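You operate a simulated robot arm through the tools that you are given. There is no shell and no other tool. Be economical: measure what you need, move in short steps, check, and stop when the job is done.

Carry out the task below with a simulated two-armed robot. There is one attempt and no reset: what you move stays moved.

JOB
Carry the small blue pump with both arms and set it on the long beige table top.
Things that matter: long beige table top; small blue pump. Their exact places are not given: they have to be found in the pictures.

The check looks at the end state, three seconds after you hand in, the way a careful person would. Anything else that was tipped, shoved, dropped, spilled or broken makes it a failure.

ROBOT AND FRAMES
Two 7-joint arms with two-finger grippers on one trunk, on a base that drives. Base frame: it is fixed to the floor where the robot stands at the start and does not move with it; the origin is under the middle of the robot, x ahead of it, y to its left, z up; the surface under the hand at the start is at about z = 740. Units: mm, rad, N and s.
The left shoulder is at the start at [45, 160, 1105], the right one opposite. With the tool pointing down near the work surface each hand reaches from about 260 to 740 mm from the robot's upright axis, wherever it stands, measured 20 degrees to its own side. Places, roughly: long beige table top [600, 1100, 800]. Payload 2.45 kg a hand.
Tool frame (each hand has its own): the origin (TCP) lies between the finger pads and is the grasp point; the fingertips stand 26 mm ahead of it; z points along the fingers, y is the line along which they close. The gripper opens to 96 mm. The gripper's body begins 69 mm behind the TCP.
Orientation is that of the tool frame in the base frame, as a unit quaternion [w, x, y, z]. With the fingers straight down and closing along the base's y, the tool's x points along the base's -x, its y along +y and its z along -z.

CONTROLS
- The arms move only by the tool nudge_tool. It takes "left_rows", "right_rows" or both (then of equal length, played together; a hand with none holds still); each is a list of rows, each an object of numbers (a shift or turn left out is 0, a gripper value left out holds the last): "tx", "ty", "tz": the shift along the tool's x, y, z in units of 400 mm (1.0 is 400 mm); "rx", "ry", "rz": the turn, a rotation vector about the tool's x, y, z in units of 180 degrees (1.0 is 180 degrees); "claw": the opening, from 0 (shut) to 1 (fully open). In form: [{"tx": .., "ty": .., "tz": .., "rx": .., "ry": .., "rz": .., "claw": ..}, ...]. A call has 1 to 12 rows; each row is the pose to reach, as a shift and turn from the pose commanded when the call began, along the tool's axes at that moment. A call with a number of a shift or a turn outside -1 to 1 is refused whole. Each row takes 0.2 s and may step no farther than 50 mm and 0.15 rad from the row before; otherwise, or with a gripper value out of range, the whole call is refused. Where a pose cannot be reached the arm comes as near as it can. A force on the tool above 40 N (or 10 N above the force at the start of the call, whichever is more), or a blocked arm, ends the call early, and 0.2 s more pass. Each finger halts on what it meets, pressing with about 27 N; the grip force reading is that of the motor and also rises with nothing between the fingers. The clock runs only during rows and for 0.2 s after the last one: add rows that repeat a pose to give the fingers time. It gives the time, the measured TCP pose, the force on the tool (base axes), the opening and the grip force at its end, in the units of the frame above (readings bear some noise), with the torque about the TCP (base axes, N m) and any sound that the robot's microphone picked up.
- Cameras (640 x 400 px; columns grow to the right, rows downward): "scene" is now at [113.4, -3.7, 1564.9]; the picture's right is [-0.04, -1.00, -0.00], its down [-0.88, 0.04, -0.47] and it looks along [0.47, -0.02, -0.88] (base axes); focal length 283 px, centre (320, 200). "left" rides on the left gripper at [82, -3, -98] in its tool frame; the picture's right is [0.04, 1.00, 0.00], its down [-0.73, 0.03, -0.68] and it looks along [-0.68, 0.03, 0.73] (tool axes); focal length 256 px, centre (320, 200). "right" rides on the right gripper at [82, 3, -98] in its tool frame; the picture's right is [-0.04, 1.00, 0.00], its down [-0.73, -0.03, -0.68] and it looks along [-0.68, -0.03, 0.73] (tool axes); focal length 256 px, centre (320, 200).
- camera(camera): a new picture of that camera. No time passes.
- slide_trunk(by): slides the trunk up (or, below 0, down) by that many mm; the arms and the scene camera ride with it, the base frame stays. It gives what a move gives, with no picture.
- steer(legs): drives the robot by 1 to 6 legs, each [ahead, left, turn to the left] in mm, mm and rad, along the robot's own axes; the way and the turn of a leg run together, so that a leg with both is an arc; at most 1500 mm and 3.142 rad a leg. The arms and the cameras ride along, it lands a little off, and it stops where it bumps. It gives what a move gives.
- turn_head(pan, tilt): turns the head with the scene camera to pan (to the left, within 2.094 rad either way) and tilt (down, from -0.506 to 1.204), counted from straight ahead of the robot. It gives what a move gives.
- measure_at(camera, pixels): for up to 12 pixels [column, row] of the newest picture of that camera ("zoom" is the newest enlarged one), the place [x, y, z] in the base frame of the surface seen there, good to about 2 mm. No time passes.
- close_up(camera, box): a new picture of the part [left, top, right, bottom] of that camera's present view, enlarged. No time passes.
- close_job(): hands the job in; it is judged then, once.

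Go step by step. Measure first, check grasps and placings, and put right what went wrong. The budget is 80 turns and 58 pictures, counting those below and the enlarged ones. Unless the task says otherwise, let go and move clear before handing in, and close with one line.

The tools are called after "Call:" as name(argument=value, ...) on one line, values as JSON. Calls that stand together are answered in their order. nudge_tool: Moves the arms, as the interface text tells. Its arguments: {"type":"object","properties":{"left_rows":{"type":"array","items":{"type":"object","properties":{"tx":{"type":"number"},"ty":{"type":"number"},"tz":{"type":"number"},"rx":{"type":"number"},"ry":{"type":"number"},"rz":{"type":"number"},"claw":{"type":"number"}}}},"right_rows":{"type":"array","items":{"type":"object","properties":{"tx":{"type":"number"},"ty":{"type":"number"},"tz":{"type":"number"},"rx":{"type":"number"},"ry":{"type":"number"},"rz":{"type":"number"},"claw":{"type":"number"}}}}},"required":[]} The other tools are called the same way: slide_trunk (by) slides the trunk up or down; steer (legs) drives the base; turn_head (pan, tilt) turns the head that bears the scene camera; camera (camera) takes a picture; measure_at (camera, pixels) gives the place of the surface under pixels of a picture; close_up (camera, box) takes an enlarged picture of a part of a camera's view; close_job () hands the job in.

At the start:

```text
time_s: 0.0
left_tool_pos: [520.6, 119.6, 958.1]
left_orientation: [-0.001, -0.002, 1.0, 0.001]
left_wrist_force: [0.4, -0.3, 0.2]
left_ft_torque: [0.03, -0.04, -0.01]
left_gripper_width: 95.9
left_gripper_force: 0.0
right_tool_pos: [345.4, -293.4, 945.2]
right_orientation: [-0.001, 0.0, 1.0, 0.001]
right_wrist_force: [-0.1, 0.8, -0.1]
right_ft_torque: [-0.02, 0.01, -0.03]
right_gripper_width: 95.9
right_gripper_force: 0.1
trunk travel left (down, up): [-275.0, 292.0]
robot x, y, heading: [0.7, -1.2, -0.005]
head pan, tilt: [-0.042, 1.082]
```

scene: 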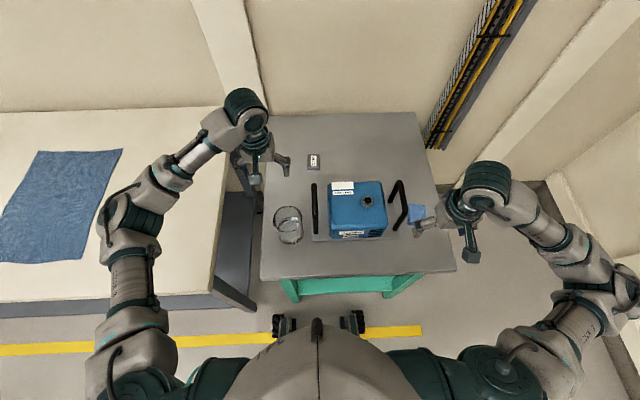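
right: 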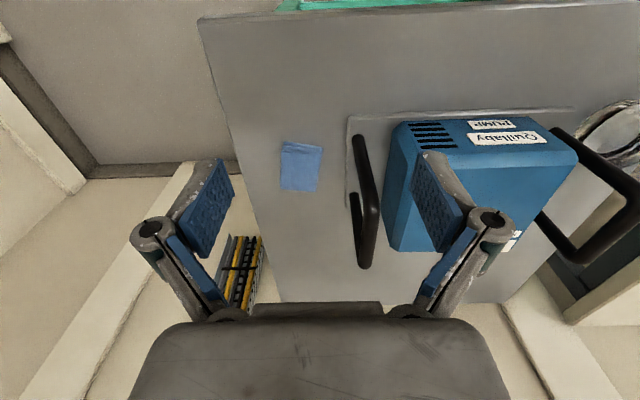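
left: 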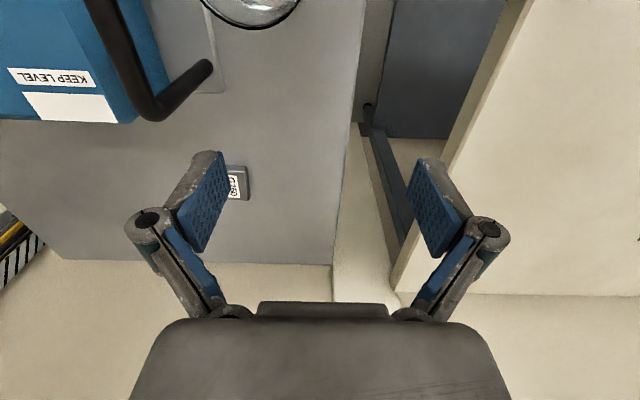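

The scene shows the blue pump near (357,210) with black handles at (315,208) and (400,205), a glass at (289,225) and the beige table on the left. I'll zoom in and measure.

Call:
close_up(camera="scene", box=[250, 130, 460, 261])

Call:
measure_at(camera="scene", pixels=[[315, 185], [315, 208], [316, 232], [398, 182], [405, 205], [395, 229], [330, 185], [383, 183], [387, 228], [330, 235], [289, 210], [290, 240]])

Call:
measure_at(camera="right", pixels=[[358, 140], [375, 180], [365, 260], [354, 200], [300, 165], [400, 125], [575, 150], [390, 250], [350, 120], [560, 135], [635, 190], [570, 255]])

```text
3.05 times, centred on (355, 196) of scene
```

zoom: 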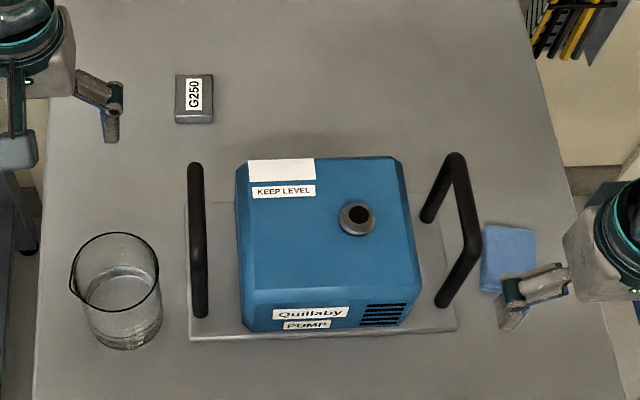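

```text
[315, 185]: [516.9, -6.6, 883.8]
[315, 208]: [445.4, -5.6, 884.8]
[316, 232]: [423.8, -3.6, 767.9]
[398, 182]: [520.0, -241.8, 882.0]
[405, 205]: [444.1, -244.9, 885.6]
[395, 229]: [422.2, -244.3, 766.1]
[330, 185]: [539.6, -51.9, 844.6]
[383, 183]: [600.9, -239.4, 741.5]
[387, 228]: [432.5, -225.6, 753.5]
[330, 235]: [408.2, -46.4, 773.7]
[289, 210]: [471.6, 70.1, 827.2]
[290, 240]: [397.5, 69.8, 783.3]
```

```text
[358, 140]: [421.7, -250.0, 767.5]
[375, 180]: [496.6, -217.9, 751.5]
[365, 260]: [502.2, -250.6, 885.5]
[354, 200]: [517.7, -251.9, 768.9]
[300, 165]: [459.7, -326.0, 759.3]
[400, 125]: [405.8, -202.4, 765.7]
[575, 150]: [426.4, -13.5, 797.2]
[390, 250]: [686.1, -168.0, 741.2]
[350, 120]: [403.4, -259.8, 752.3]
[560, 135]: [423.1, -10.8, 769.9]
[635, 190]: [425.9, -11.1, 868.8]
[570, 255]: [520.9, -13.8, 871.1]
```

The handles are arches with bars along x at about y=-8 and y=-248, tops near z=885, and the pump body is between them. Before grasping, I'll look at the beige table and the floor on the left.

Call:
turn_head(pan=0.9, tilt=0.75)

Call:
camera(camera="scene")

```text
time_s: 1.2
left_tool_pos: [517.2, 119.5, 959.9]
left_orientation: [0.001, -0.001, 1.0, 0.001]
left_wrist_force: [0.3, 0.4, -0.4]
left_ft_torque: [0.0, -0.01, 0.0]
left_gripper_width: 96.1
left_gripper_force: 0.0
right_tool_pos: [342.1, -294.2, 946.8]
right_orientation: [0.001, 0.0, 1.0, 0.0]
right_wrist_force: [0.1, -0.5, 0.6]
right_ft_torque: [-0.02, 0.0, -0.01]
right_gripper_width: 96.1
right_gripper_force: 0.0
trunk travel left (down, up): [-275.0, 292.0]
robot x, y, heading: [0.6, 1.9, 0.001]
head pan, tilt: [0.901, 0.75]
```

```text
53 pictures are left
```

scene: 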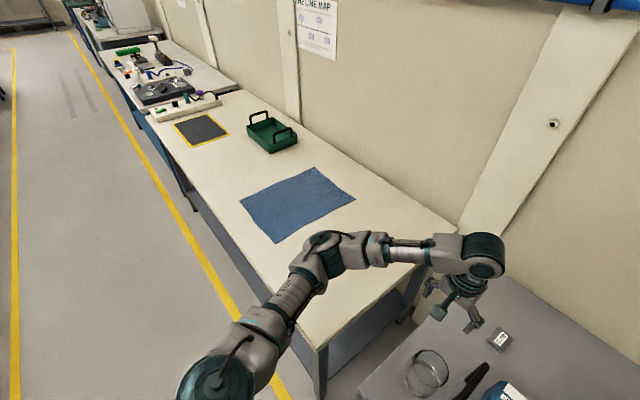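

Call:
measure_at(camera="scene", pixels=[[318, 345], [450, 222], [275, 242], [240, 203], [316, 168], [354, 199], [246, 258], [190, 147], [227, 132], [275, 152], [298, 140], [150, 115]])

Call:
measure_at(camera="scene", pixels=[[265, 220], [320, 190], [300, 320], [390, 200], [360, 220], [260, 300], [290, 395], [200, 260], [270, 110], [330, 330]])

Call:
close_up(camera="scene", box=[100, 80, 420, 280])

```text
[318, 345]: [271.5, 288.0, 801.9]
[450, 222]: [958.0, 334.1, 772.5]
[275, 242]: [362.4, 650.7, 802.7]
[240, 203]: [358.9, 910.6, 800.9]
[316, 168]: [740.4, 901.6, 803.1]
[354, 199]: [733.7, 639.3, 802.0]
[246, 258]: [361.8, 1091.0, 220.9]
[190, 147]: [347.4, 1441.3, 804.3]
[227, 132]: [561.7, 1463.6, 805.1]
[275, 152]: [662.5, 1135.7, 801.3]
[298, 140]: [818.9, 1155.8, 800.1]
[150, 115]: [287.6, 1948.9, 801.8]
```

```text
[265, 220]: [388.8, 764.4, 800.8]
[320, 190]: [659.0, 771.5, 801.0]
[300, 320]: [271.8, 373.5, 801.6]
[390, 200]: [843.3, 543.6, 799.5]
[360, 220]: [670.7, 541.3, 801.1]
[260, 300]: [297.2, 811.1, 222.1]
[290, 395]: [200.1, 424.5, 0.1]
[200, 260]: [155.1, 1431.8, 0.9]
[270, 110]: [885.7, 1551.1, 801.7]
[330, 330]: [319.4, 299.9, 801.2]
```

```text
2.00 times, centred on (260, 180) of scene
```

zoom: 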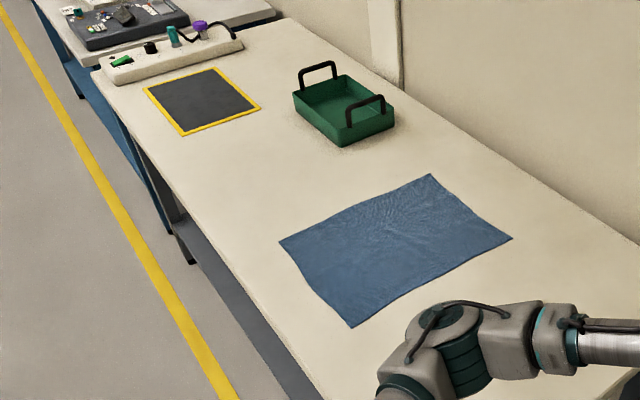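

The beige top is at z≈801 with its front edge at x≈270. It is free between y≈290 and y≈640, to the right of the cloth. I'll move both hands above the handle bars, half open, and turn the head back.

Call:
nudge_tool(left_rows=[{"tx": 0.03, "ty": -0.08, "tz": 0.01, "claw": 0.5}, {"tx": 0.06, "ty": -0.16, "tz": 0.02, "claw": 0.5}, {"tx": 0.09, "ty": -0.24, "tz": 0.03, "claw": 0.5}, {"tx": 0.115, "ty": -0.319, "tz": 0.0375, "claw": 0.5}, {"tx": 0.115, "ty": -0.319, "tz": 0.0375, "claw": 0.5}], right_rows=[{"tx": -0.08, "ty": 0.03, "claw": 0.5}, {"tx": -0.16, "ty": 0.06, "claw": 0.5}, {"tx": -0.24, "ty": 0.09, "claw": 0.5}, {"tx": -0.3225, "ty": 0.12, "claw": 0.5}, {"tx": -0.3225, "ty": 0.12, "claw": 0.5}])

Call:
turn_head(pan=0.0, tilt=1.05)

Call:
camera(camera="left")

Call:
camera(camera="right")

Call:
camera(camera="scene")

```text
time_s: 2.4
left_tool_pos: [472.5, -9.0, 945.1]
left_orientation: [0.001, 0.0, 1.0, 0.001]
left_wrist_force: [-0.1, -0.5, 0.3]
left_ft_torque: [0.0, 0.01, 0.03]
left_gripper_width: 47.9
left_gripper_force: 0.1
right_tool_pos: [472.4, -243.7, 947.2]
right_orientation: [0.003, 0.0, 1.0, 0.0]
right_wrist_force: [0.4, -0.2, 0.3]
right_ft_torque: [0.03, -0.02, 0.0]
right_gripper_width: 48.2
right_gripper_force: 0.1
trunk travel left (down, up): [-275.0, 292.0]
robot x, y, heading: [0.6, 0.6, -0.003]
head pan, tilt: [0.901, 0.75]
```

```text
time_s: 3.6
left_tool_pos: [473.9, -9.2, 944.6]
left_orientation: [0.001, 0.0, 1.0, 0.0]
left_wrist_force: [0.0, -0.2, -0.3]
left_ft_torque: [-0.01, 0.0, 0.0]
left_gripper_width: 48.2
left_gripper_force: 0.1
right_tool_pos: [472.4, -243.4, 947.6]
right_orientation: [0.0, 0.0, 1.0, 0.0]
right_wrist_force: [-0.1, -0.8, -0.6]
right_ft_torque: [0.03, 0.05, 0.0]
right_gripper_width: 48.1
right_gripper_force: 0.0
trunk travel left (down, up): [-275.0, 292.0]
robot x, y, heading: [-0.7, 1.6, 0.0]
head pan, tilt: [0.0, 1.051]
```

```text
51 pictures are left
```

left: 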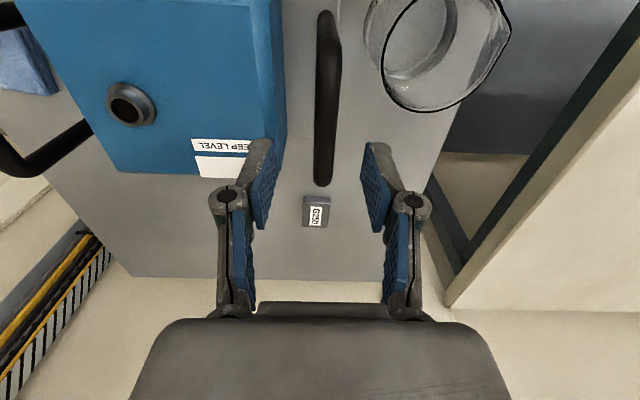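

```text
50 pictures are left
```

right: 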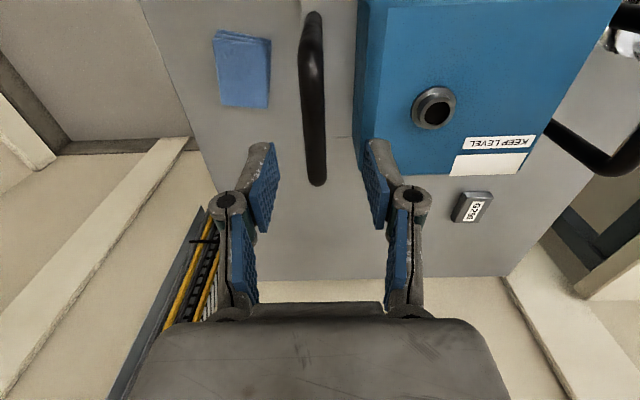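

```text
49 pictures are left
```

scene: 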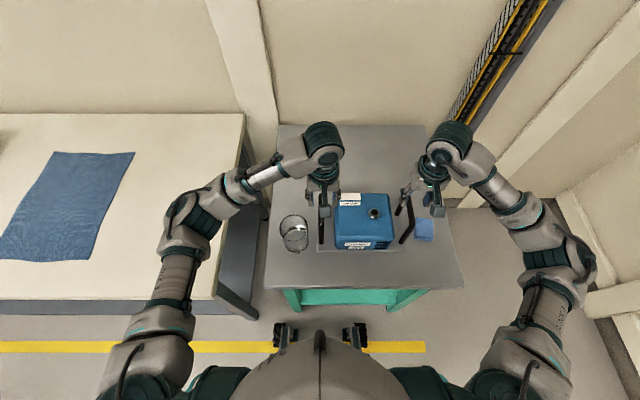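

The bars now sit between the open fingers: columns 316–340 in the left picture and 300–325 in the right. I'll measure their edges and the pump sides.

Call:
measure_at(camera="left", pixels=[[318, 100], [328, 100], [338, 100], [327, 30], [322, 160], [318, 180], [323, 12], [282, 100], [262, 100], [285, 40], [485, 80], [430, 110]])

Call:
measure_at(camera="right", pixels=[[303, 90], [312, 90], [322, 90], [312, 30], [316, 150], [318, 180], [314, 14], [356, 100], [375, 100], [356, 40], [300, 100], [326, 100]])

```text
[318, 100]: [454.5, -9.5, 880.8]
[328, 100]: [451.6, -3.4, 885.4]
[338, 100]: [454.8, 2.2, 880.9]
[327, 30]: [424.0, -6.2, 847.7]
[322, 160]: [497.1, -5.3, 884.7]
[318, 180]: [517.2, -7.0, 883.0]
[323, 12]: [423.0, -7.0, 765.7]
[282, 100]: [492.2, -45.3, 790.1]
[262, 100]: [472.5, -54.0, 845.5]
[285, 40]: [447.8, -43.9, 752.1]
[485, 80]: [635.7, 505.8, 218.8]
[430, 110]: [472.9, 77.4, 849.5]
```

```text
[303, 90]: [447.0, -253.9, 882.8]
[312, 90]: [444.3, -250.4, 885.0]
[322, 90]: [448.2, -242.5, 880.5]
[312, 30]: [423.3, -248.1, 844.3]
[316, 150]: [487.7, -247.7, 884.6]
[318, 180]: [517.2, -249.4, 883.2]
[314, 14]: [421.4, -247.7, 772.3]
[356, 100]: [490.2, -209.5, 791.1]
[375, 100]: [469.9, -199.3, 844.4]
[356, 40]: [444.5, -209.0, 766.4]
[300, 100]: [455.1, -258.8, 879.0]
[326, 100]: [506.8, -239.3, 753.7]
```

The bar centres are at y≈-4 and y≈-249, with x≈471 and z≈878. Each inner finger has about 34 mm of gap, so I'll narrow to 38 mm, centre the hands and go down to the bars.

Call:
nudge_tool(left_rows=[{"tx": 0.004, "ty": 0.0125, "claw": 0.4}, {"tx": 0.004, "ty": 0.0125, "claw": 0.4}, {"tx": 0.004, "ty": 0.0125, "tz": 0.06, "claw": 0.4}, {"tx": 0.004, "ty": 0.0125, "tz": 0.12, "claw": 0.4}, {"tx": 0.004, "ty": 0.0125, "tz": 0.172, "claw": 0.4}, {"tx": 0.004, "ty": 0.0125, "tz": 0.172, "claw": 0.4}], right_rows=[{"tx": 0.004, "ty": -0.0138, "claw": 0.4}, {"tx": 0.004, "ty": -0.0138, "claw": 0.4}, {"tx": 0.004, "ty": -0.0138, "tz": 0.06, "claw": 0.4}, {"tx": 0.004, "ty": -0.0138, "tz": 0.12, "claw": 0.4}, {"tx": 0.004, "ty": -0.0138, "tz": 0.178, "claw": 0.4}, {"tx": 0.004, "ty": -0.0138, "tz": 0.178, "claw": 0.4}])

Call:
camera(camera="left")

Call:
camera(camera="right")

```text
time_s: 5.0
left_tool_pos: [472.0, -4.4, 874.5]
left_orientation: [0.001, -0.001, 1.0, 0.002]
left_wrist_force: [-0.2, 0.1, -0.3]
left_ft_torque: [0.02, -0.04, -0.02]
left_gripper_width: 38.5
left_gripper_force: 0.0
right_tool_pos: [470.1, -249.7, 878.7]
right_orientation: [0.001, 0.0, 1.0, 0.0]
right_wrist_force: [0.3, 0.4, -0.1]
right_ft_torque: [-0.02, 0.0, -0.02]
right_gripper_width: 38.2
right_gripper_force: 0.2
trunk travel left (down, up): [-275.0, 292.0]
robot x, y, heading: [4.5, 0.0, 0.0]
head pan, tilt: [0.0, 1.051]
```

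```text
48 pictures are left
```

left: 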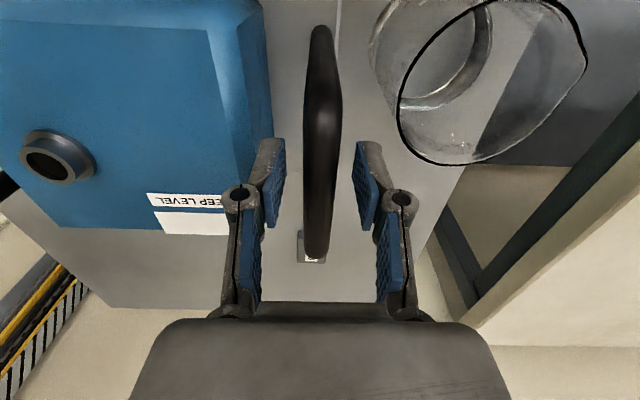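

```text
47 pictures are left
```

right: 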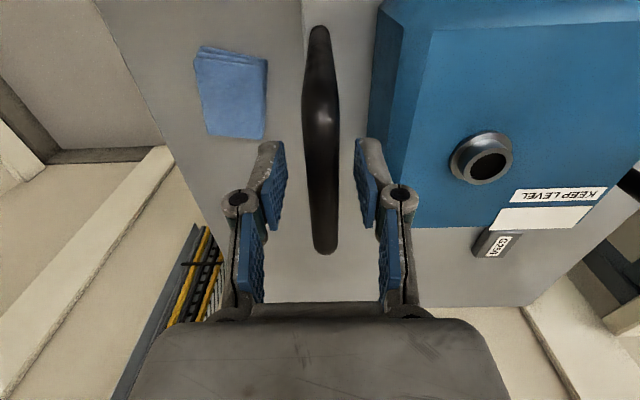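

Both bars are centred between the pads and no forces show. I'll close both hands.

Call:
nudge_tool(left_rows=[{"claw": 0.3}, {"claw": 0.2}, {"claw": 0.1}, {"claw": 0.0}, {"claw": 0.0}], right_rows=[{"tz": 0.008, "claw": 0.3}, {"tz": 0.008, "claw": 0.2}, {"tz": 0.008, "claw": 0.1}, {"tz": 0.008, "claw": 0.0}, {"tz": 0.008, "claw": 0.0}])

```text
time_s: 6.2
left_tool_pos: [472.4, -5.1, 874.8]
left_orientation: [0.001, 0.0, 1.0, 0.0]
left_wrist_force: [1.6, -15.8, 0.6]
left_ft_torque: [-0.01, -0.14, 0.08]
left_gripper_width: 14.2
left_gripper_force: 26.7
right_tool_pos: [470.1, -248.8, 874.6]
right_orientation: [0.001, 0.0, 1.0, 0.001]
right_wrist_force: [-1.6, 19.7, -0.2]
right_ft_torque: [0.0, 0.0, -0.03]
right_gripper_width: 14.6
right_gripper_force: 26.9
trunk travel left (down, up): [-275.0, 292.0]
robot x, y, heading: [2.5, -1.7, -0.003]
head pan, tilt: [0.0, 1.051]
```

Both hands hold their bars at about 14 mm. There is a squeeze of about 17 N along y because the hands are slightly too far apart, so I'll move each inward about 1 mm.

Call:
nudge_tool(left_rows=[{"ty": -0.0025}, {"ty": -0.0025}], right_rows=[{"ty": 0.0025}, {"ty": 0.0025}])

```text
time_s: 6.8
left_tool_pos: [471.3, -6.1, 875.1]
left_orientation: [0.001, 0.0, 1.0, 0.0]
left_wrist_force: [3.2, -15.3, 0.4]
left_ft_torque: [-0.02, -0.13, 0.18]
left_gripper_width: 14.6
left_gripper_force: 26.8
right_tool_pos: [470.9, -250.1, 874.0]
right_orientation: [0.001, 0.0, 1.0, 0.0]
right_wrist_force: [-2.3, 17.6, 4.4]
right_ft_torque: [-0.03, 0.19, 0.24]
right_gripper_width: 14.5
right_gripper_force: 26.7
trunk travel left (down, up): [-275.0, 292.0]
robot x, y, heading: [0.7, -0.2, -0.004]
head pan, tilt: [0.0, 1.051]
```

The side force dropped only a little. I'll bring the hands in a bit more.

Call:
nudge_tool(left_rows=[{"ty": -0.005}, {"ty": -0.005}], right_rows=[{"ty": 0.005}, {"ty": 0.005}])

```text
time_s: 7.4
left_tool_pos: [471.5, -5.3, 874.9]
left_orientation: [0.0, 0.0, 1.0, 0.002]
left_wrist_force: [-4.1, 5.9, 4.6]
left_ft_torque: [0.06, -0.1, -0.09]
left_gripper_width: 14.4
left_gripper_force: 27.3
right_tool_pos: [470.7, -249.0, 874.9]
right_orientation: [0.001, 0.002, 1.0, -0.001]
right_wrist_force: [0.1, -2.5, -0.3]
right_ft_torque: [-0.06, -0.45, 0.21]
right_gripper_width: 14.5
right_gripper_force: 27.0
trunk travel left (down, up): [-275.0, 292.0]
robot x, y, heading: [-1.5, 2.7, -0.004]
head pan, tilt: [0.0, 1.051]
```

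The squeeze is nearly gone. I'll lift a little with the trunk as a test.

Call:
slide_trunk(by=25)

Call:
camera(camera="scene")

```text
time_s: 8.1
left_tool_pos: [472.2, -5.0, 898.9]
left_orientation: [-0.001, -0.001, 1.0, 0.003]
left_wrist_force: [0.6, 14.7, -6.5]
left_ft_torque: [-0.05, 0.29, -0.07]
left_gripper_width: 14.6
left_gripper_force: 27.4
right_tool_pos: [471.2, -248.4, 896.8]
right_orientation: [-0.001, 0.0, 1.0, -0.001]
right_wrist_force: [-0.1, -13.8, -7.8]
right_ft_torque: [0.0, -0.18, 0.24]
right_gripper_width: 14.5
right_gripper_force: 26.9
trunk travel left (down, up): [-300.0, 267.0]
robot x, y, heading: [-2.4, -0.7, 0.001]
head pan, tilt: [0.0, 1.051]
```

```text
46 pictures are left
```

scene: 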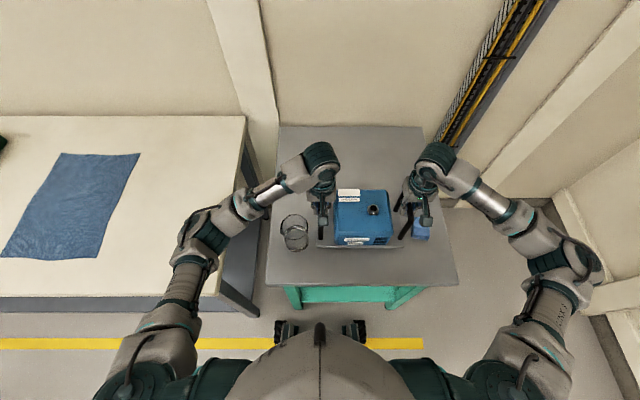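

The load is about 7 N per hand and the grips are unchanged. I'll check in the wrist view that the pump came up level and without slipping.

Call:
close_up(camera="scene", box=[250, 150, 460, 281])

Call:
measure_at(camera="zoom", pixels=[[275, 135], [275, 250], [420, 135], [425, 250], [225, 285], [450, 285], [350, 200]])

```text
3.05 times, centred on (355, 216) of scene
```

zoom: 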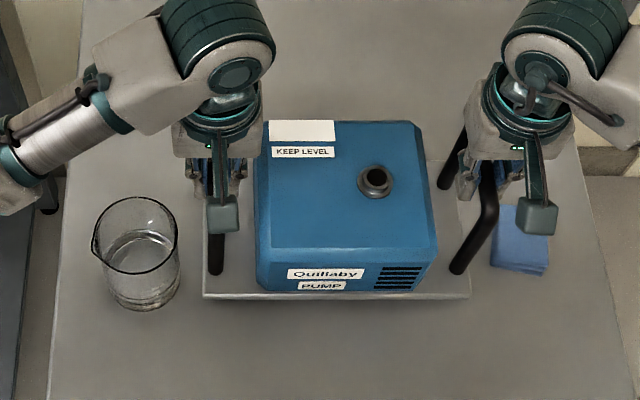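

```text
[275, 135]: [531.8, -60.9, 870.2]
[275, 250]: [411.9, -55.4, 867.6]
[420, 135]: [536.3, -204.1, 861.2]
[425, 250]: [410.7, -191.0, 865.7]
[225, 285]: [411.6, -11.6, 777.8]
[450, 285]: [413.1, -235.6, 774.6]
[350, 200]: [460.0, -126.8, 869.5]
```

The plate rose about 24 mm and is almost level, about 2 mm low on the right. I'll trim that and ease the squeeze, then lift 110 mm more.

Call:
nudge_tool(left_rows=[{"ty": 0.0015}, {"ty": 0.0015}], right_rows=[{"ty": -0.0015, "tz": -0.005}, {"ty": -0.0015, "tz": -0.005}])

Call:
slide_trunk(by=110)

```text
time_s: 8.7
left_tool_pos: [471.4, -5.6, 899.6]
left_orientation: [0.001, -0.001, 1.0, 0.001]
left_wrist_force: [1.0, 15.8, -6.6]
left_ft_torque: [-0.08, -0.07, 0.08]
left_gripper_width: 14.2
left_gripper_force: 27.1
right_tool_pos: [471.1, -249.5, 899.4]
right_orientation: [0.0, 0.001, 1.0, 0.0]
right_wrist_force: [-1.1, -15.3, -8.1]
right_ft_torque: [-0.06, 0.18, 0.24]
right_gripper_width: 14.6
right_gripper_force: 27.1
trunk travel left (down, up): [-300.0, 267.0]
robot x, y, heading: [-3.7, 3.3, -0.003]
head pan, tilt: [0.0, 1.051]
```

```text
time_s: 10.2
left_tool_pos: [472.0, -4.1, 1009.9]
left_orientation: [0.0, -0.001, 1.0, 0.002]
left_wrist_force: [0.6, 21.4, -6.7]
left_ft_torque: [-0.03, 0.27, 0.06]
left_gripper_width: 14.5
left_gripper_force: 27.2
right_tool_pos: [470.9, -248.9, 1009.1]
right_orientation: [0.001, 0.0, 1.0, 0.001]
right_wrist_force: [-1.6, -20.7, -7.5]
right_ft_torque: [0.01, -0.14, 0.19]
right_gripper_width: 14.4
right_gripper_force: 27.9
trunk travel left (down, up): [-410.0, 157.0]
robot x, y, heading: [5.1, 0.4, -0.001]
head pan, tilt: [0.0, 1.051]
```

The lift went well, but the inward squeeze grew to 21 N. I'll move the hands out about 1.5 mm each.

Call:
nudge_tool(left_rows=[{"ty": 0.004}, {"ty": 0.004}], right_rows=[{"ty": -0.004}, {"ty": -0.004}])

Call:
turn_head(pan=0.6, tilt=1.05)

Call:
camera(camera="scene")

```text
time_s: 10.8
left_tool_pos: [471.0, -5.4, 1010.3]
left_orientation: [0.0, 0.001, 1.0, -0.001]
left_wrist_force: [1.9, 3.2, -6.4]
left_ft_torque: [0.03, 0.07, 0.18]
left_gripper_width: 14.5
left_gripper_force: 27.2
right_tool_pos: [470.3, -249.2, 1010.2]
right_orientation: [0.001, -0.001, 1.0, 0.001]
right_wrist_force: [-0.8, -3.9, -7.1]
right_ft_torque: [0.05, 0.07, 0.08]
right_gripper_width: 14.3
right_gripper_force: 26.9
trunk travel left (down, up): [-410.0, 157.0]
robot x, y, heading: [3.7, 0.8, 0.002]
head pan, tilt: [0.0, 1.051]
```

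```text
time_s: 11.8
left_tool_pos: [471.8, -5.1, 1009.9]
left_orientation: [0.001, 0.0, 1.0, -0.001]
left_wrist_force: [1.3, -13.7, -6.8]
left_ft_torque: [-0.04, 0.07, 0.16]
left_gripper_width: 14.7
left_gripper_force: 27.1
right_tool_pos: [470.6, -248.7, 1008.1]
right_orientation: [0.001, -0.001, 1.0, 0.001]
right_wrist_force: [0.0, 12.4, -8.0]
right_ft_torque: [-0.05, 0.07, 0.07]
right_gripper_width: 14.4
right_gripper_force: 27.3
trunk travel left (down, up): [-410.0, 157.0]
robot x, y, heading: [0.3, 4.9, -0.005]
head pan, tilt: [0.6, 1.051]
```

```text
44 pictures are left
```

scene: 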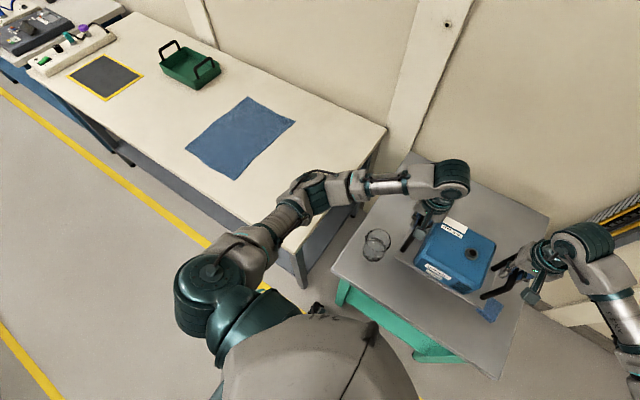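

Pump is held level and clear above the glass, and the path to the beige table is open. I'll back up 250 mm first, keeping the hands still.

Call:
steer(legs=[[-250, 0, 0]])

```text
time_s: 13.6
left_tool_pos: [225.5, -4.3, 1009.1]
left_orientation: [0.001, -0.001, 1.0, -0.001]
left_wrist_force: [0.7, -30.5, -6.7]
left_ft_torque: [0.1, 0.09, 0.14]
left_gripper_width: 14.4
left_gripper_force: 26.7
right_tool_pos: [224.3, -249.1, 1009.2]
right_orientation: [0.002, 0.0, 1.0, 0.0]
right_wrist_force: [0.0, 31.0, -6.8]
right_ft_torque: [-0.08, 0.0, -0.04]
right_gripper_width: 14.3
right_gripper_force: 27.2
trunk travel left (down, up): [-410.0, 157.0]
robot x, y, heading: [-248.0, 2.2, 0.0]
head pan, tilt: [0.6, 1.051]
```

The side force has crept to about 30 N outward now. From how it responded before, about 0.95 mm inward per hand should balance it.

Call:
nudge_tool(left_rows=[{"ty": -0.0024}, {"ty": -0.0024}, {"ty": -0.0024}, {"ty": -0.0024}, {"ty": -0.0024}], right_rows=[{"ty": 0.0024}, {"ty": 0.0024}, {"ty": 0.0024}, {"ty": 0.0024}, {"ty": 0.0024}])

Call:
steer(legs=[[0, 300, 0]])

```text
time_s: 14.8
left_tool_pos: [220.8, -5.1, 1012.2]
left_orientation: [0.004, -0.001, 1.0, 0.0]
left_wrist_force: [0.1, 9.2, -7.1]
left_ft_torque: [0.02, 0.04, 0.03]
left_gripper_width: 14.4
left_gripper_force: 27.2
right_tool_pos: [219.5, -247.0, 1012.8]
right_orientation: [0.002, -0.002, 1.0, -0.001]
right_wrist_force: [-1.1, -9.2, -7.4]
right_ft_torque: [0.0, 0.03, 0.05]
right_gripper_width: 14.5
right_gripper_force: 27.3
trunk travel left (down, up): [-410.0, 157.0]
robot x, y, heading: [-247.4, 2.3, -0.004]
head pan, tilt: [0.6, 1.051]
```

```text
time_s: 16.8
left_tool_pos: [219.8, 276.9, 1013.0]
left_orientation: [0.003, -0.005, 1.0, 0.004]
left_wrist_force: [2.4, 19.6, -6.9]
left_ft_torque: [0.05, 0.36, 0.22]
left_gripper_width: 14.6
left_gripper_force: 26.8
right_tool_pos: [220.4, 33.4, 1008.9]
right_orientation: [0.003, -0.003, 1.0, 0.005]
right_wrist_force: [-0.8, -20.7, -6.1]
right_ft_torque: [0.15, -0.23, 0.14]
right_gripper_width: 14.5
right_gripper_force: 27.3
trunk travel left (down, up): [-410.0, 157.0]
robot x, y, heading: [-248.0, 286.8, 0.009]
head pan, tilt: [0.6, 1.051]
```

The robot moved about 285 mm left, and the grip still holds. I'll drive the rest of the way left and correct the heading, then look.

Call:
steer(legs=[[0, 300, -0.009]])

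Call:
turn_head(pan=0.0, tilt=1.05)

Call:
camera(camera="scene")

```text
time_s: 18.9
left_tool_pos: [213.1, 565.6, 1014.2]
left_orientation: [0.005, -0.002, 1.0, 0.01]
left_wrist_force: [1.2, -1.1, -7.6]
left_ft_torque: [0.1, -0.05, 0.18]
left_gripper_width: 14.5
left_gripper_force: 27.1
right_tool_pos: [214.0, 321.1, 1007.0]
right_orientation: [0.003, 0.0, 1.0, 0.012]
right_wrist_force: [-2.0, -4.3, -6.0]
right_ft_torque: [0.08, 0.15, 0.23]
right_gripper_width: 14.2
right_gripper_force: 27.2
trunk travel left (down, up): [-410.0, 157.0]
robot x, y, heading: [-247.1, 594.5, 0.006]
head pan, tilt: [0.6, 1.051]
```

```text
time_s: 19.9
left_tool_pos: [209.6, 576.0, 1017.2]
left_orientation: [0.008, -0.002, 1.0, 0.003]
left_wrist_force: [1.0, -2.3, -6.2]
left_ft_torque: [-0.13, -0.24, 0.03]
left_gripper_width: 14.5
left_gripper_force: 26.5
right_tool_pos: [210.2, 332.7, 1011.7]
right_orientation: [0.006, 0.0, 1.0, 0.002]
right_wrist_force: [-1.1, 0.3, -7.4]
right_ft_torque: [-0.1, 0.33, 0.18]
right_gripper_width: 14.5
right_gripper_force: 27.5
trunk travel left (down, up): [-410.0, 157.0]
robot x, y, heading: [-252.8, 591.9, 0.006]
head pan, tilt: [0.0, 1.051]
```

```text
43 pictures are left
```

scene: 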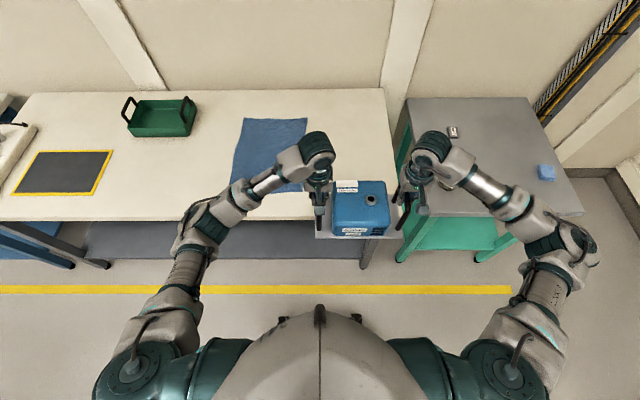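

The hands are now centred at y≈454, in line with the free strip between the cloth and the table end. I'll drive 225 mm forward with the pump about 75 mm above the top.

Call:
steer(legs=[[225, 0, -0.005]])

Call:
camera(camera="scene")

Call:
close_up(camera="scene", box=[220, 130, 460, 280])

```text
time_s: 21.6
left_tool_pos: [432.3, 564.7, 1017.7]
left_orientation: [0.008, 0.002, 1.0, 0.006]
left_wrist_force: [1.6, -2.5, -6.9]
left_ft_torque: [-0.02, -0.06, 0.06]
left_gripper_width: 14.5
left_gripper_force: 25.9
right_tool_pos: [432.5, 321.5, 1012.2]
right_orientation: [0.005, 0.003, 1.0, 0.006]
right_wrist_force: [-2.4, -1.8, -7.2]
right_ft_torque: [0.04, 0.12, 0.41]
right_gripper_width: 14.6
right_gripper_force: 27.0
trunk travel left (down, up): [-410.0, 157.0]
robot x, y, heading: [-27.6, 589.7, 0.003]
head pan, tilt: [0.0, 1.051]
```

```text
42 pictures are left
```

scene: 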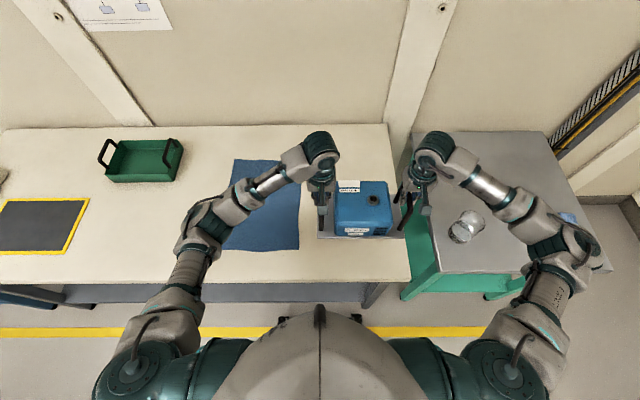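

```text
2.67 times, centred on (340, 205) of scene
```

zoom: 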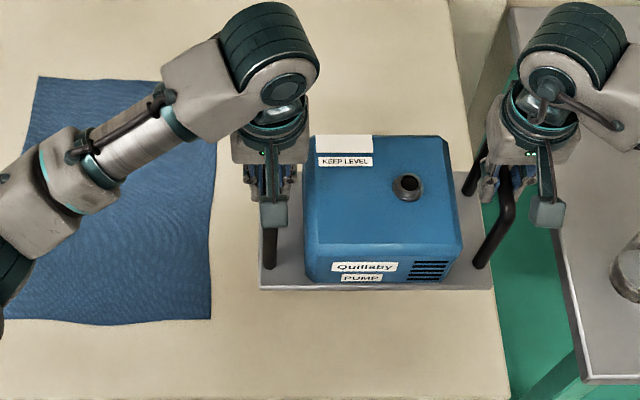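

Call:
measure_at(camera="zoom", pixels=[[263, 283], [490, 283], [400, 284], [210, 240], [210, 318], [485, 300], [490, 380], [330, 240], [440, 240], [325, 150], [435, 150], [475, 130]])

```text
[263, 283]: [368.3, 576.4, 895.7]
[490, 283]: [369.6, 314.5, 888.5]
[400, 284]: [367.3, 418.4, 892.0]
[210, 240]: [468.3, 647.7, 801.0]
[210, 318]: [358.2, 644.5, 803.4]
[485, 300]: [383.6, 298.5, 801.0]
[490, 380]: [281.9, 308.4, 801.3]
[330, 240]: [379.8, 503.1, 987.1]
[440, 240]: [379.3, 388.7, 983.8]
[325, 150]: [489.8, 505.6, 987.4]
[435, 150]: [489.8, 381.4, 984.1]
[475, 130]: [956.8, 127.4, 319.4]
```

The plate spans y≈313–577, the table end is near y≈288 and the cloth starts at 645. The right side is about 7 mm low, so I'll level it and shift 20 mm left.

Call:
nudge_tool(left_rows=[{"tz": 0.004}, {"tz": 0.008}, {"tz": 0.008}, {"tz": 0.008}], right_rows=[{"tz": -0.004}, {"tz": -0.008}, {"tz": -0.008}, {"tz": -0.008}])

Call:
steer(legs=[[0, 21, -0.003]])

Call:
close_up(camera="scene", box=[220, 130, 460, 280])

Call:
measure_at(camera="zoom", pixels=[[263, 283], [490, 283], [400, 284], [210, 240], [485, 300], [330, 240], [440, 240], [325, 150], [435, 150]])

```text
time_s: 22.6
left_tool_pos: [430.3, 573.4, 1015.9]
left_orientation: [0.008, 0.003, 1.0, 0.001]
left_wrist_force: [1.8, -2.8, -7.9]
left_ft_torque: [0.16, -0.4, 0.24]
left_gripper_width: 14.5
left_gripper_force: 26.7
right_tool_pos: [429.6, 330.4, 1019.9]
right_orientation: [0.006, 0.004, 1.0, 0.001]
right_wrist_force: [-1.3, 1.6, -7.0]
right_ft_torque: [-0.07, 0.51, 0.16]
right_gripper_width: 14.6
right_gripper_force: 27.1
trunk travel left (down, up): [-410.0, 157.0]
robot x, y, heading: [-23.7, 585.9, 0.0]
head pan, tilt: [0.0, 1.051]
```

```text
time_s: 23.4
left_tool_pos: [430.9, 589.4, 1015.9]
left_orientation: [0.008, 0.002, 1.0, 0.002]
left_wrist_force: [3.5, -1.6, -8.8]
left_ft_torque: [0.12, 0.42, 0.46]
left_gripper_width: 14.7
left_gripper_force: 26.8
right_tool_pos: [429.5, 345.1, 1018.7]
right_orientation: [0.007, 0.005, 1.0, 0.002]
right_wrist_force: [-6.0, -0.9, -6.5]
right_ft_torque: [0.14, -0.29, 0.65]
right_gripper_width: 14.6
right_gripper_force: 27.1
trunk travel left (down, up): [-410.0, 157.0]
robot x, y, heading: [-20.3, 608.3, -0.006]
head pan, tilt: [0.0, 1.051]
```

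```text
2.67 times, centred on (340, 205) of scene
```

zoom: 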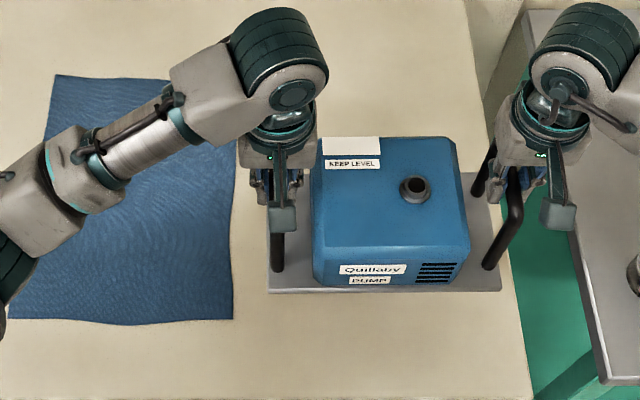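

```text
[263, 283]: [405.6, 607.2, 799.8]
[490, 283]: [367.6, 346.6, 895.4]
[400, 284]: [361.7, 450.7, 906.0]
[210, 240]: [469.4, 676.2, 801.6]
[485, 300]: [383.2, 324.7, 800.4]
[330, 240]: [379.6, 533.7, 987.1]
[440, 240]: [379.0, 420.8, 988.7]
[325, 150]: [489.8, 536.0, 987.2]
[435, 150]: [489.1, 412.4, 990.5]
```

It is centred, with plate y≈335–598. The right side is now slightly high, so I'll trim it by 4 mm, lower 68 mm with the trunk and measure.

Call:
nudge_tool(right_rows=[{"tz": 0.01}, {"tz": 0.01}, {"tz": 0.01}])

Call:
slide_trunk(by=-68)

Call:
close_up(camera="scene", box=[220, 130, 460, 280])

Call:
measure_at(camera="zoom", pixels=[[285, 281], [490, 281], [400, 295], [210, 240], [485, 315], [330, 240], [440, 240], [325, 160], [435, 160], [300, 283], [470, 283]])

```text
time_s: 24.2
left_tool_pos: [427.3, 598.5, 1017.8]
left_orientation: [0.012, 0.002, 1.0, -0.003]
left_wrist_force: [5.7, 1.6, -6.3]
left_ft_torque: [0.08, 0.49, 0.41]
left_gripper_width: 14.6
left_gripper_force: 27.4
right_tool_pos: [425.1, 354.2, 1019.2]
right_orientation: [0.01, 0.005, 1.0, -0.004]
right_wrist_force: [-5.1, -0.9, -6.3]
right_ft_torque: [0.15, -0.33, 0.78]
right_gripper_width: 14.7
right_gripper_force: 26.8
trunk travel left (down, up): [-410.0, 157.0]
robot x, y, heading: [-23.2, 607.5, -0.006]
head pan, tilt: [0.0, 1.051]
```

```text
time_s: 25.2
left_tool_pos: [425.8, 579.5, 950.1]
left_orientation: [0.012, 0.003, 1.0, 0.003]
left_wrist_force: [4.4, -1.4, -8.0]
left_ft_torque: [0.11, 0.42, 0.43]
left_gripper_width: 14.7
left_gripper_force: 26.9
right_tool_pos: [424.6, 335.8, 948.4]
right_orientation: [0.008, 0.007, 1.0, 0.003]
right_wrist_force: [-4.8, -1.3, -5.8]
right_ft_torque: [0.21, -0.31, 0.63]
right_gripper_width: 14.5
right_gripper_force: 26.9
trunk travel left (down, up): [-342.0, 225.0]
robot x, y, heading: [-22.4, 602.8, 0.002]
head pan, tilt: [0.0, 1.051]
```

```text
2.67 times, centred on (340, 205) of scene
```

zoom: 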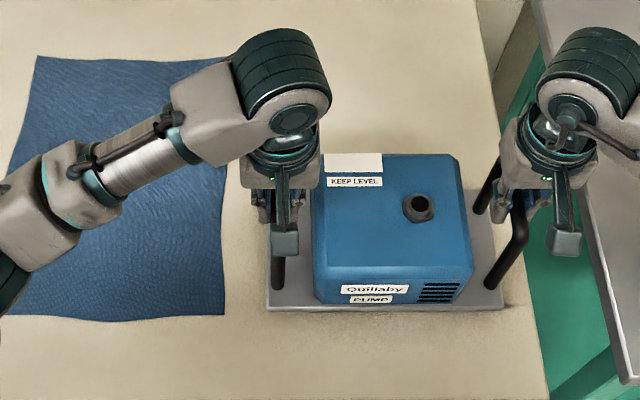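

```text
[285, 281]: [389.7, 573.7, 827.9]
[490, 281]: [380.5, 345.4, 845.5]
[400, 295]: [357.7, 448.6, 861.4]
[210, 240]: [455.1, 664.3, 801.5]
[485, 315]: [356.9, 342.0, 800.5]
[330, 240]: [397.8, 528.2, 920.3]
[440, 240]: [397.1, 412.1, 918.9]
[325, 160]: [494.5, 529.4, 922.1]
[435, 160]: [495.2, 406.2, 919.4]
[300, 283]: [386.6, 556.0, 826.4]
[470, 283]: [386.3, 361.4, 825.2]
```

The pump top is at z≈920 and level within about 2 mm. At rest it should be at about 906, so about 14 mm are left. I'll go down 11 mm.

Call:
slide_trunk(by=-11)

```text
time_s: 25.8
left_tool_pos: [427.3, 607.2, 938.9]
left_orientation: [0.01, 0.002, 1.0, -0.007]
left_wrist_force: [3.6, 1.8, -6.3]
left_ft_torque: [-0.08, 0.32, 0.35]
left_gripper_width: 14.4
left_gripper_force: 26.8
right_tool_pos: [424.7, 364.8, 942.5]
right_orientation: [0.009, 0.004, 1.0, -0.007]
right_wrist_force: [-4.5, 0.7, -7.7]
right_ft_torque: [-0.03, -0.2, 0.5]
right_gripper_width: 14.5
right_gripper_force: 27.1
trunk travel left (down, up): [-331.0, 236.0]
robot x, y, heading: [-23.8, 606.8, -0.004]
head pan, tilt: [0.0, 1.051]
```

Not touching yet, the load is still about 7 N per hand. I'll go down 3 mm.

Call:
slide_trunk(by=-3)

Call:
close_up(camera="scene", box=[220, 130, 460, 280])

Call:
measure_at(camera="zoom", pixels=[[300, 285], [485, 285], [330, 240], [440, 240], [325, 165], [435, 165]])

```text
time_s: 26.4
left_tool_pos: [425.9, 589.9, 935.5]
left_orientation: [0.011, 0.004, 1.0, 0.0]
left_wrist_force: [2.8, -1.5, -6.7]
left_ft_torque: [0.19, 0.14, 0.01]
left_gripper_width: 14.5
left_gripper_force: 26.4
right_tool_pos: [426.0, 344.2, 935.2]
right_orientation: [0.009, 0.006, 1.0, 0.0]
right_wrist_force: [-2.7, -1.8, -0.4]
right_ft_torque: [0.17, -0.63, 0.52]
right_gripper_width: 14.6
right_gripper_force: 27.2
trunk travel left (down, up): [-328.0, 239.0]
robot x, y, heading: [-27.0, 606.8, -0.007]
head pan, tilt: [0.0, 1.051]
```

```text
2.67 times, centred on (340, 205) of scene
```

zoom: 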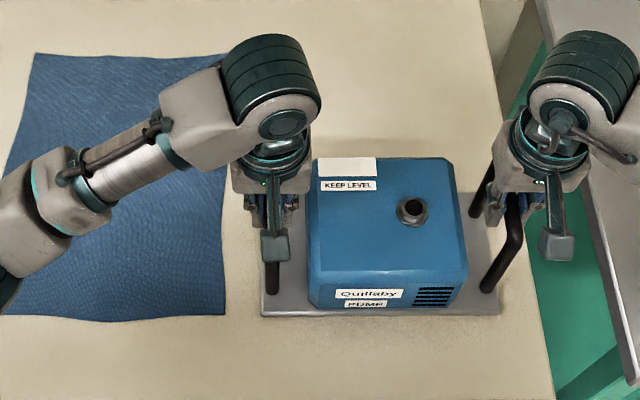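

```text
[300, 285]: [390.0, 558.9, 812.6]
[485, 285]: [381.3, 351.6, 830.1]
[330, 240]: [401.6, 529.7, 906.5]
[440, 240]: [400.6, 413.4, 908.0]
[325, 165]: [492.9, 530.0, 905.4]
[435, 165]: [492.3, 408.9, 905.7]
```

The right side has touched down: its load is ~0 N and the body top is at ~906. I'll lower the left hand in small steps.

Call:
nudge_tool(left_rows=[{"tz": 0.003}, {"tz": 0.005}, {"tz": 0.005}, {"tz": 0.005}], right_rows=[{"tz": 0.0}, {"tz": 0.001}, {"tz": 0.001}, {"tz": 0.001}])

```text
time_s: 27.4
left_tool_pos: [426.1, 594.2, 936.0]
left_orientation: [0.013, 0.002, 1.0, -0.002]
left_wrist_force: [1.6, 4.0, 16.6]
left_ft_torque: [-0.07, -0.29, 0.02]
left_gripper_width: 14.7
left_gripper_force: 26.8
right_tool_pos: [423.7, 349.6, 937.2]
right_orientation: [0.008, 0.007, 1.0, -0.003]
right_wrist_force: [-0.6, -11.6, -3.9]
right_ft_torque: [-0.11, 0.75, 0.25]
right_gripper_width: 14.6
right_gripper_force: 26.7
trunk travel left (down, up): [-328.0, 239.0]
robot x, y, heading: [-21.2, 605.0, -0.002]
head pan, tilt: [0.0, 1.051]
```

The left now presses with 17 N, so the pump is down on both sides. I'll ease the left up slightly and lower the right a touch.

Call:
nudge_tool(left_rows=[{"tz": -0.0018}, {"tz": -0.0018}, {"tz": -0.0018}], right_rows=[{"tz": 0.0008}, {"tz": 0.0008}, {"tz": 0.0008}])

```text
time_s: 28.1
left_tool_pos: [425.6, 596.3, 936.7]
left_orientation: [0.013, 0.002, 1.0, -0.001]
left_wrist_force: [0.4, 20.9, 26.9]
left_ft_torque: [0.08, 0.11, -0.07]
left_gripper_width: 14.4
left_gripper_force: 26.8
right_tool_pos: [423.8, 350.9, 936.0]
right_orientation: [0.009, 0.005, 1.0, -0.002]
right_wrist_force: [0.3, -11.0, -13.8]
right_ft_torque: [0.02, -0.69, 0.22]
right_gripper_width: 14.3
right_gripper_force: 26.9
trunk travel left (down, up): [-328.0, 239.0]
robot x, y, heading: [-23.0, 607.0, -0.0]
head pan, tilt: [0.0, 1.051]
```

The left still presses and the right pulls a bit. I'll counter with another 1 mm or so on each side.

Call:
nudge_tool(left_rows=[{"tz": -0.0025}, {"tz": -0.0025}, {"tz": -0.0025}, {"tz": -0.0025}], right_rows=[{"tz": 0.0025}, {"tz": 0.0025}, {"tz": 0.0025}, {"tz": 0.0025}])

Call:
close_up(camera="scene", box=[220, 130, 460, 280])

Call:
measure_at(camera="zoom", pixels=[[300, 285], [470, 295], [330, 240], [440, 240], [325, 165], [435, 165]])

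```text
time_s: 29.1
left_tool_pos: [425.7, 595.1, 935.7]
left_orientation: [0.011, 0.003, 1.0, -0.001]
left_wrist_force: [-0.6, 20.7, 16.3]
left_ft_torque: [0.02, -0.01, -0.07]
left_gripper_width: 14.5
left_gripper_force: 27.2
right_tool_pos: [424.3, 352.0, 935.6]
right_orientation: [0.008, 0.006, 1.0, -0.002]
right_wrist_force: [-0.9, -13.0, -4.0]
right_ft_torque: [-0.02, 0.29, 0.17]
right_gripper_width: 14.7
right_gripper_force: 26.7
trunk travel left (down, up): [-328.0, 239.0]
robot x, y, heading: [-26.6, 607.6, 0.001]
head pan, tilt: [0.0, 1.051]
```

```text
2.67 times, centred on (340, 205) of scene
```

zoom: 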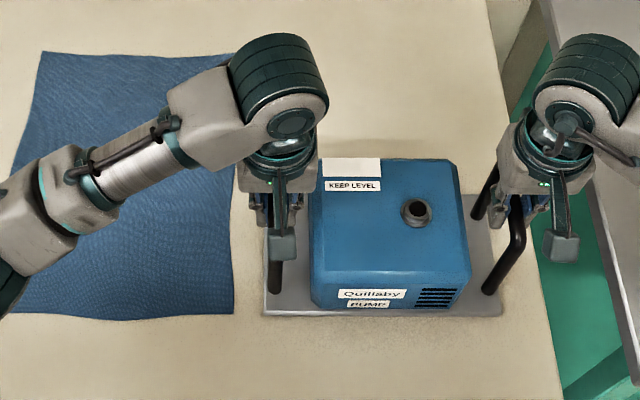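

```text
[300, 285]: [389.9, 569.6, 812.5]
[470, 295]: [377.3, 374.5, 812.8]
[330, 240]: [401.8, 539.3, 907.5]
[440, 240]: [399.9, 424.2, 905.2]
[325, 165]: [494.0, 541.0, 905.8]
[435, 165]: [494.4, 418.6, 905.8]
```

The plate reads 812.5 and 812.8 at its two ends, so it rests flat on the table, clear of the cloth and the table end. I'll open both hands partway, staying clear of the pump body.

Call:
nudge_tool(left_rows=[{"claw": 0.2}, {"claw": 0.28}, {"claw": 0.36}, {"claw": 0.36}], right_rows=[{"claw": 0.2}, {"claw": 0.28}, {"claw": 0.36}, {"claw": 0.36}])

Call:
camera(camera="left")

Call:
camera(camera="right")

```text
time_s: 30.1
left_tool_pos: [426.0, 593.8, 936.2]
left_orientation: [0.011, 0.003, 1.0, 0.0]
left_wrist_force: [0.5, 0.5, -0.1]
left_ft_torque: [0.03, -0.02, -0.01]
left_gripper_width: 34.4
left_gripper_force: 0.0
right_tool_pos: [424.4, 351.4, 934.8]
right_orientation: [0.008, 0.005, 1.0, -0.001]
right_wrist_force: [0.0, -0.5, 0.7]
right_ft_torque: [0.0, -0.03, 0.03]
right_gripper_width: 34.5
right_gripper_force: 0.0
trunk travel left (down, up): [-328.0, 239.0]
robot x, y, heading: [-26.7, 607.1, 0.003]
head pan, tilt: [0.0, 1.051]
```

```text
36 pictures are left
```

left: 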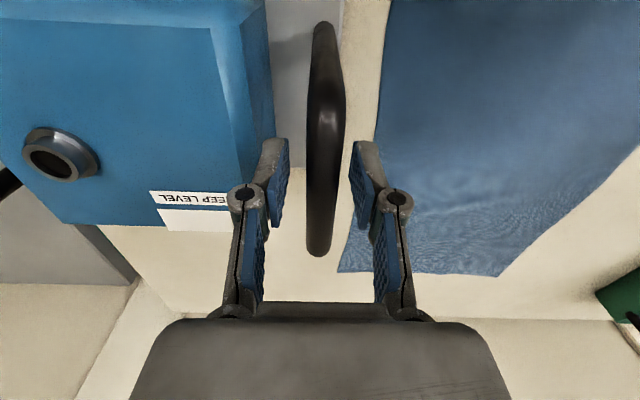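

```text
35 pictures are left
```

right: 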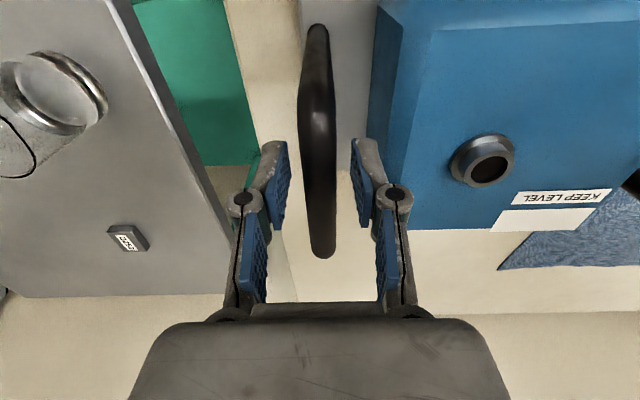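

Both hands are free with clearance on each side of the bars. I'll raise the trunk straight up, then look.

Call:
slide_trunk(by=130)

Call:
steer(legs=[[-200, 0, 0]])

Call:
camera(camera="scene")

Call:
close_up(camera="scene", box=[220, 70, 540, 270])

```text
time_s: 31.7
left_tool_pos: [425.8, 593.3, 1065.6]
left_orientation: [0.011, 0.003, 1.0, -0.002]
left_wrist_force: [-0.3, 0.2, -0.4]
left_ft_torque: [0.02, 0.01, -0.01]
left_gripper_width: 34.5
left_gripper_force: 0.2
right_tool_pos: [424.4, 350.8, 1064.8]
right_orientation: [0.008, 0.005, 1.0, -0.001]
right_wrist_force: [0.9, -0.5, 0.6]
right_ft_torque: [-0.02, -0.02, 0.0]
right_gripper_width: 34.5
right_gripper_force: 0.1
trunk travel left (down, up): [-458.0, 109.0]
robot x, y, heading: [-26.1, 603.4, -0.001]
head pan, tilt: [0.0, 1.051]
```

```text
time_s: 33.3
left_tool_pos: [226.1, 593.5, 1065.7]
left_orientation: [0.011, 0.003, 1.0, -0.001]
left_wrist_force: [-0.9, 0.0, -0.1]
left_ft_torque: [0.0, 0.03, 0.0]
left_gripper_width: 34.8
left_gripper_force: 0.0
right_tool_pos: [224.7, 348.6, 1064.2]
right_orientation: [0.008, 0.006, 1.0, -0.001]
right_wrist_force: [-0.6, -0.1, -0.2]
right_ft_torque: [-0.01, 0.03, -0.01]
right_gripper_width: 34.5
right_gripper_force: 0.1
trunk travel left (down, up): [-458.0, 109.0]
robot x, y, heading: [-224.4, 604.8, -0.005]
head pan, tilt: [0.0, 1.051]
```

```text
34 pictures are left
```

scene: 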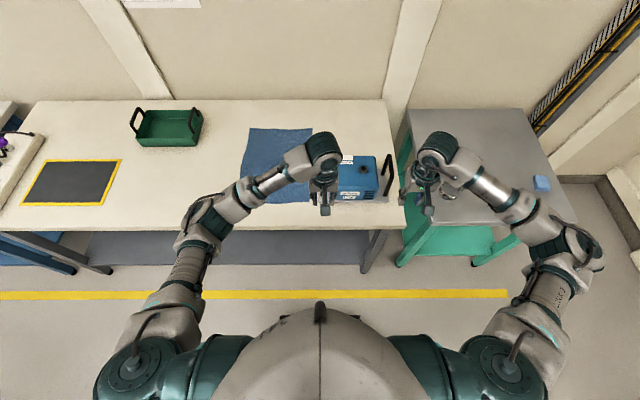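

```text
2.00 times, centred on (380, 170) of scene
```

zoom: 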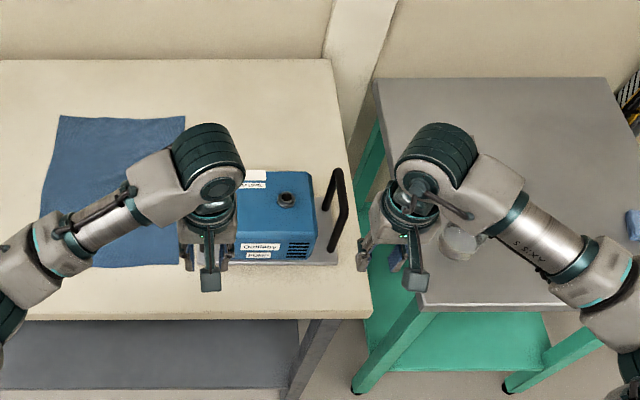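

The pump stands flat on the beige table beside the cloth. Nothing else was touched, and both hands are clear above it and backed off, so I'm handing in.

Call:
close_job()

```text
The job is handed in.
```

The blue pump is on the long beige table top, flat and clear of the cloth, with both hands released and backed away; the job is handed in.
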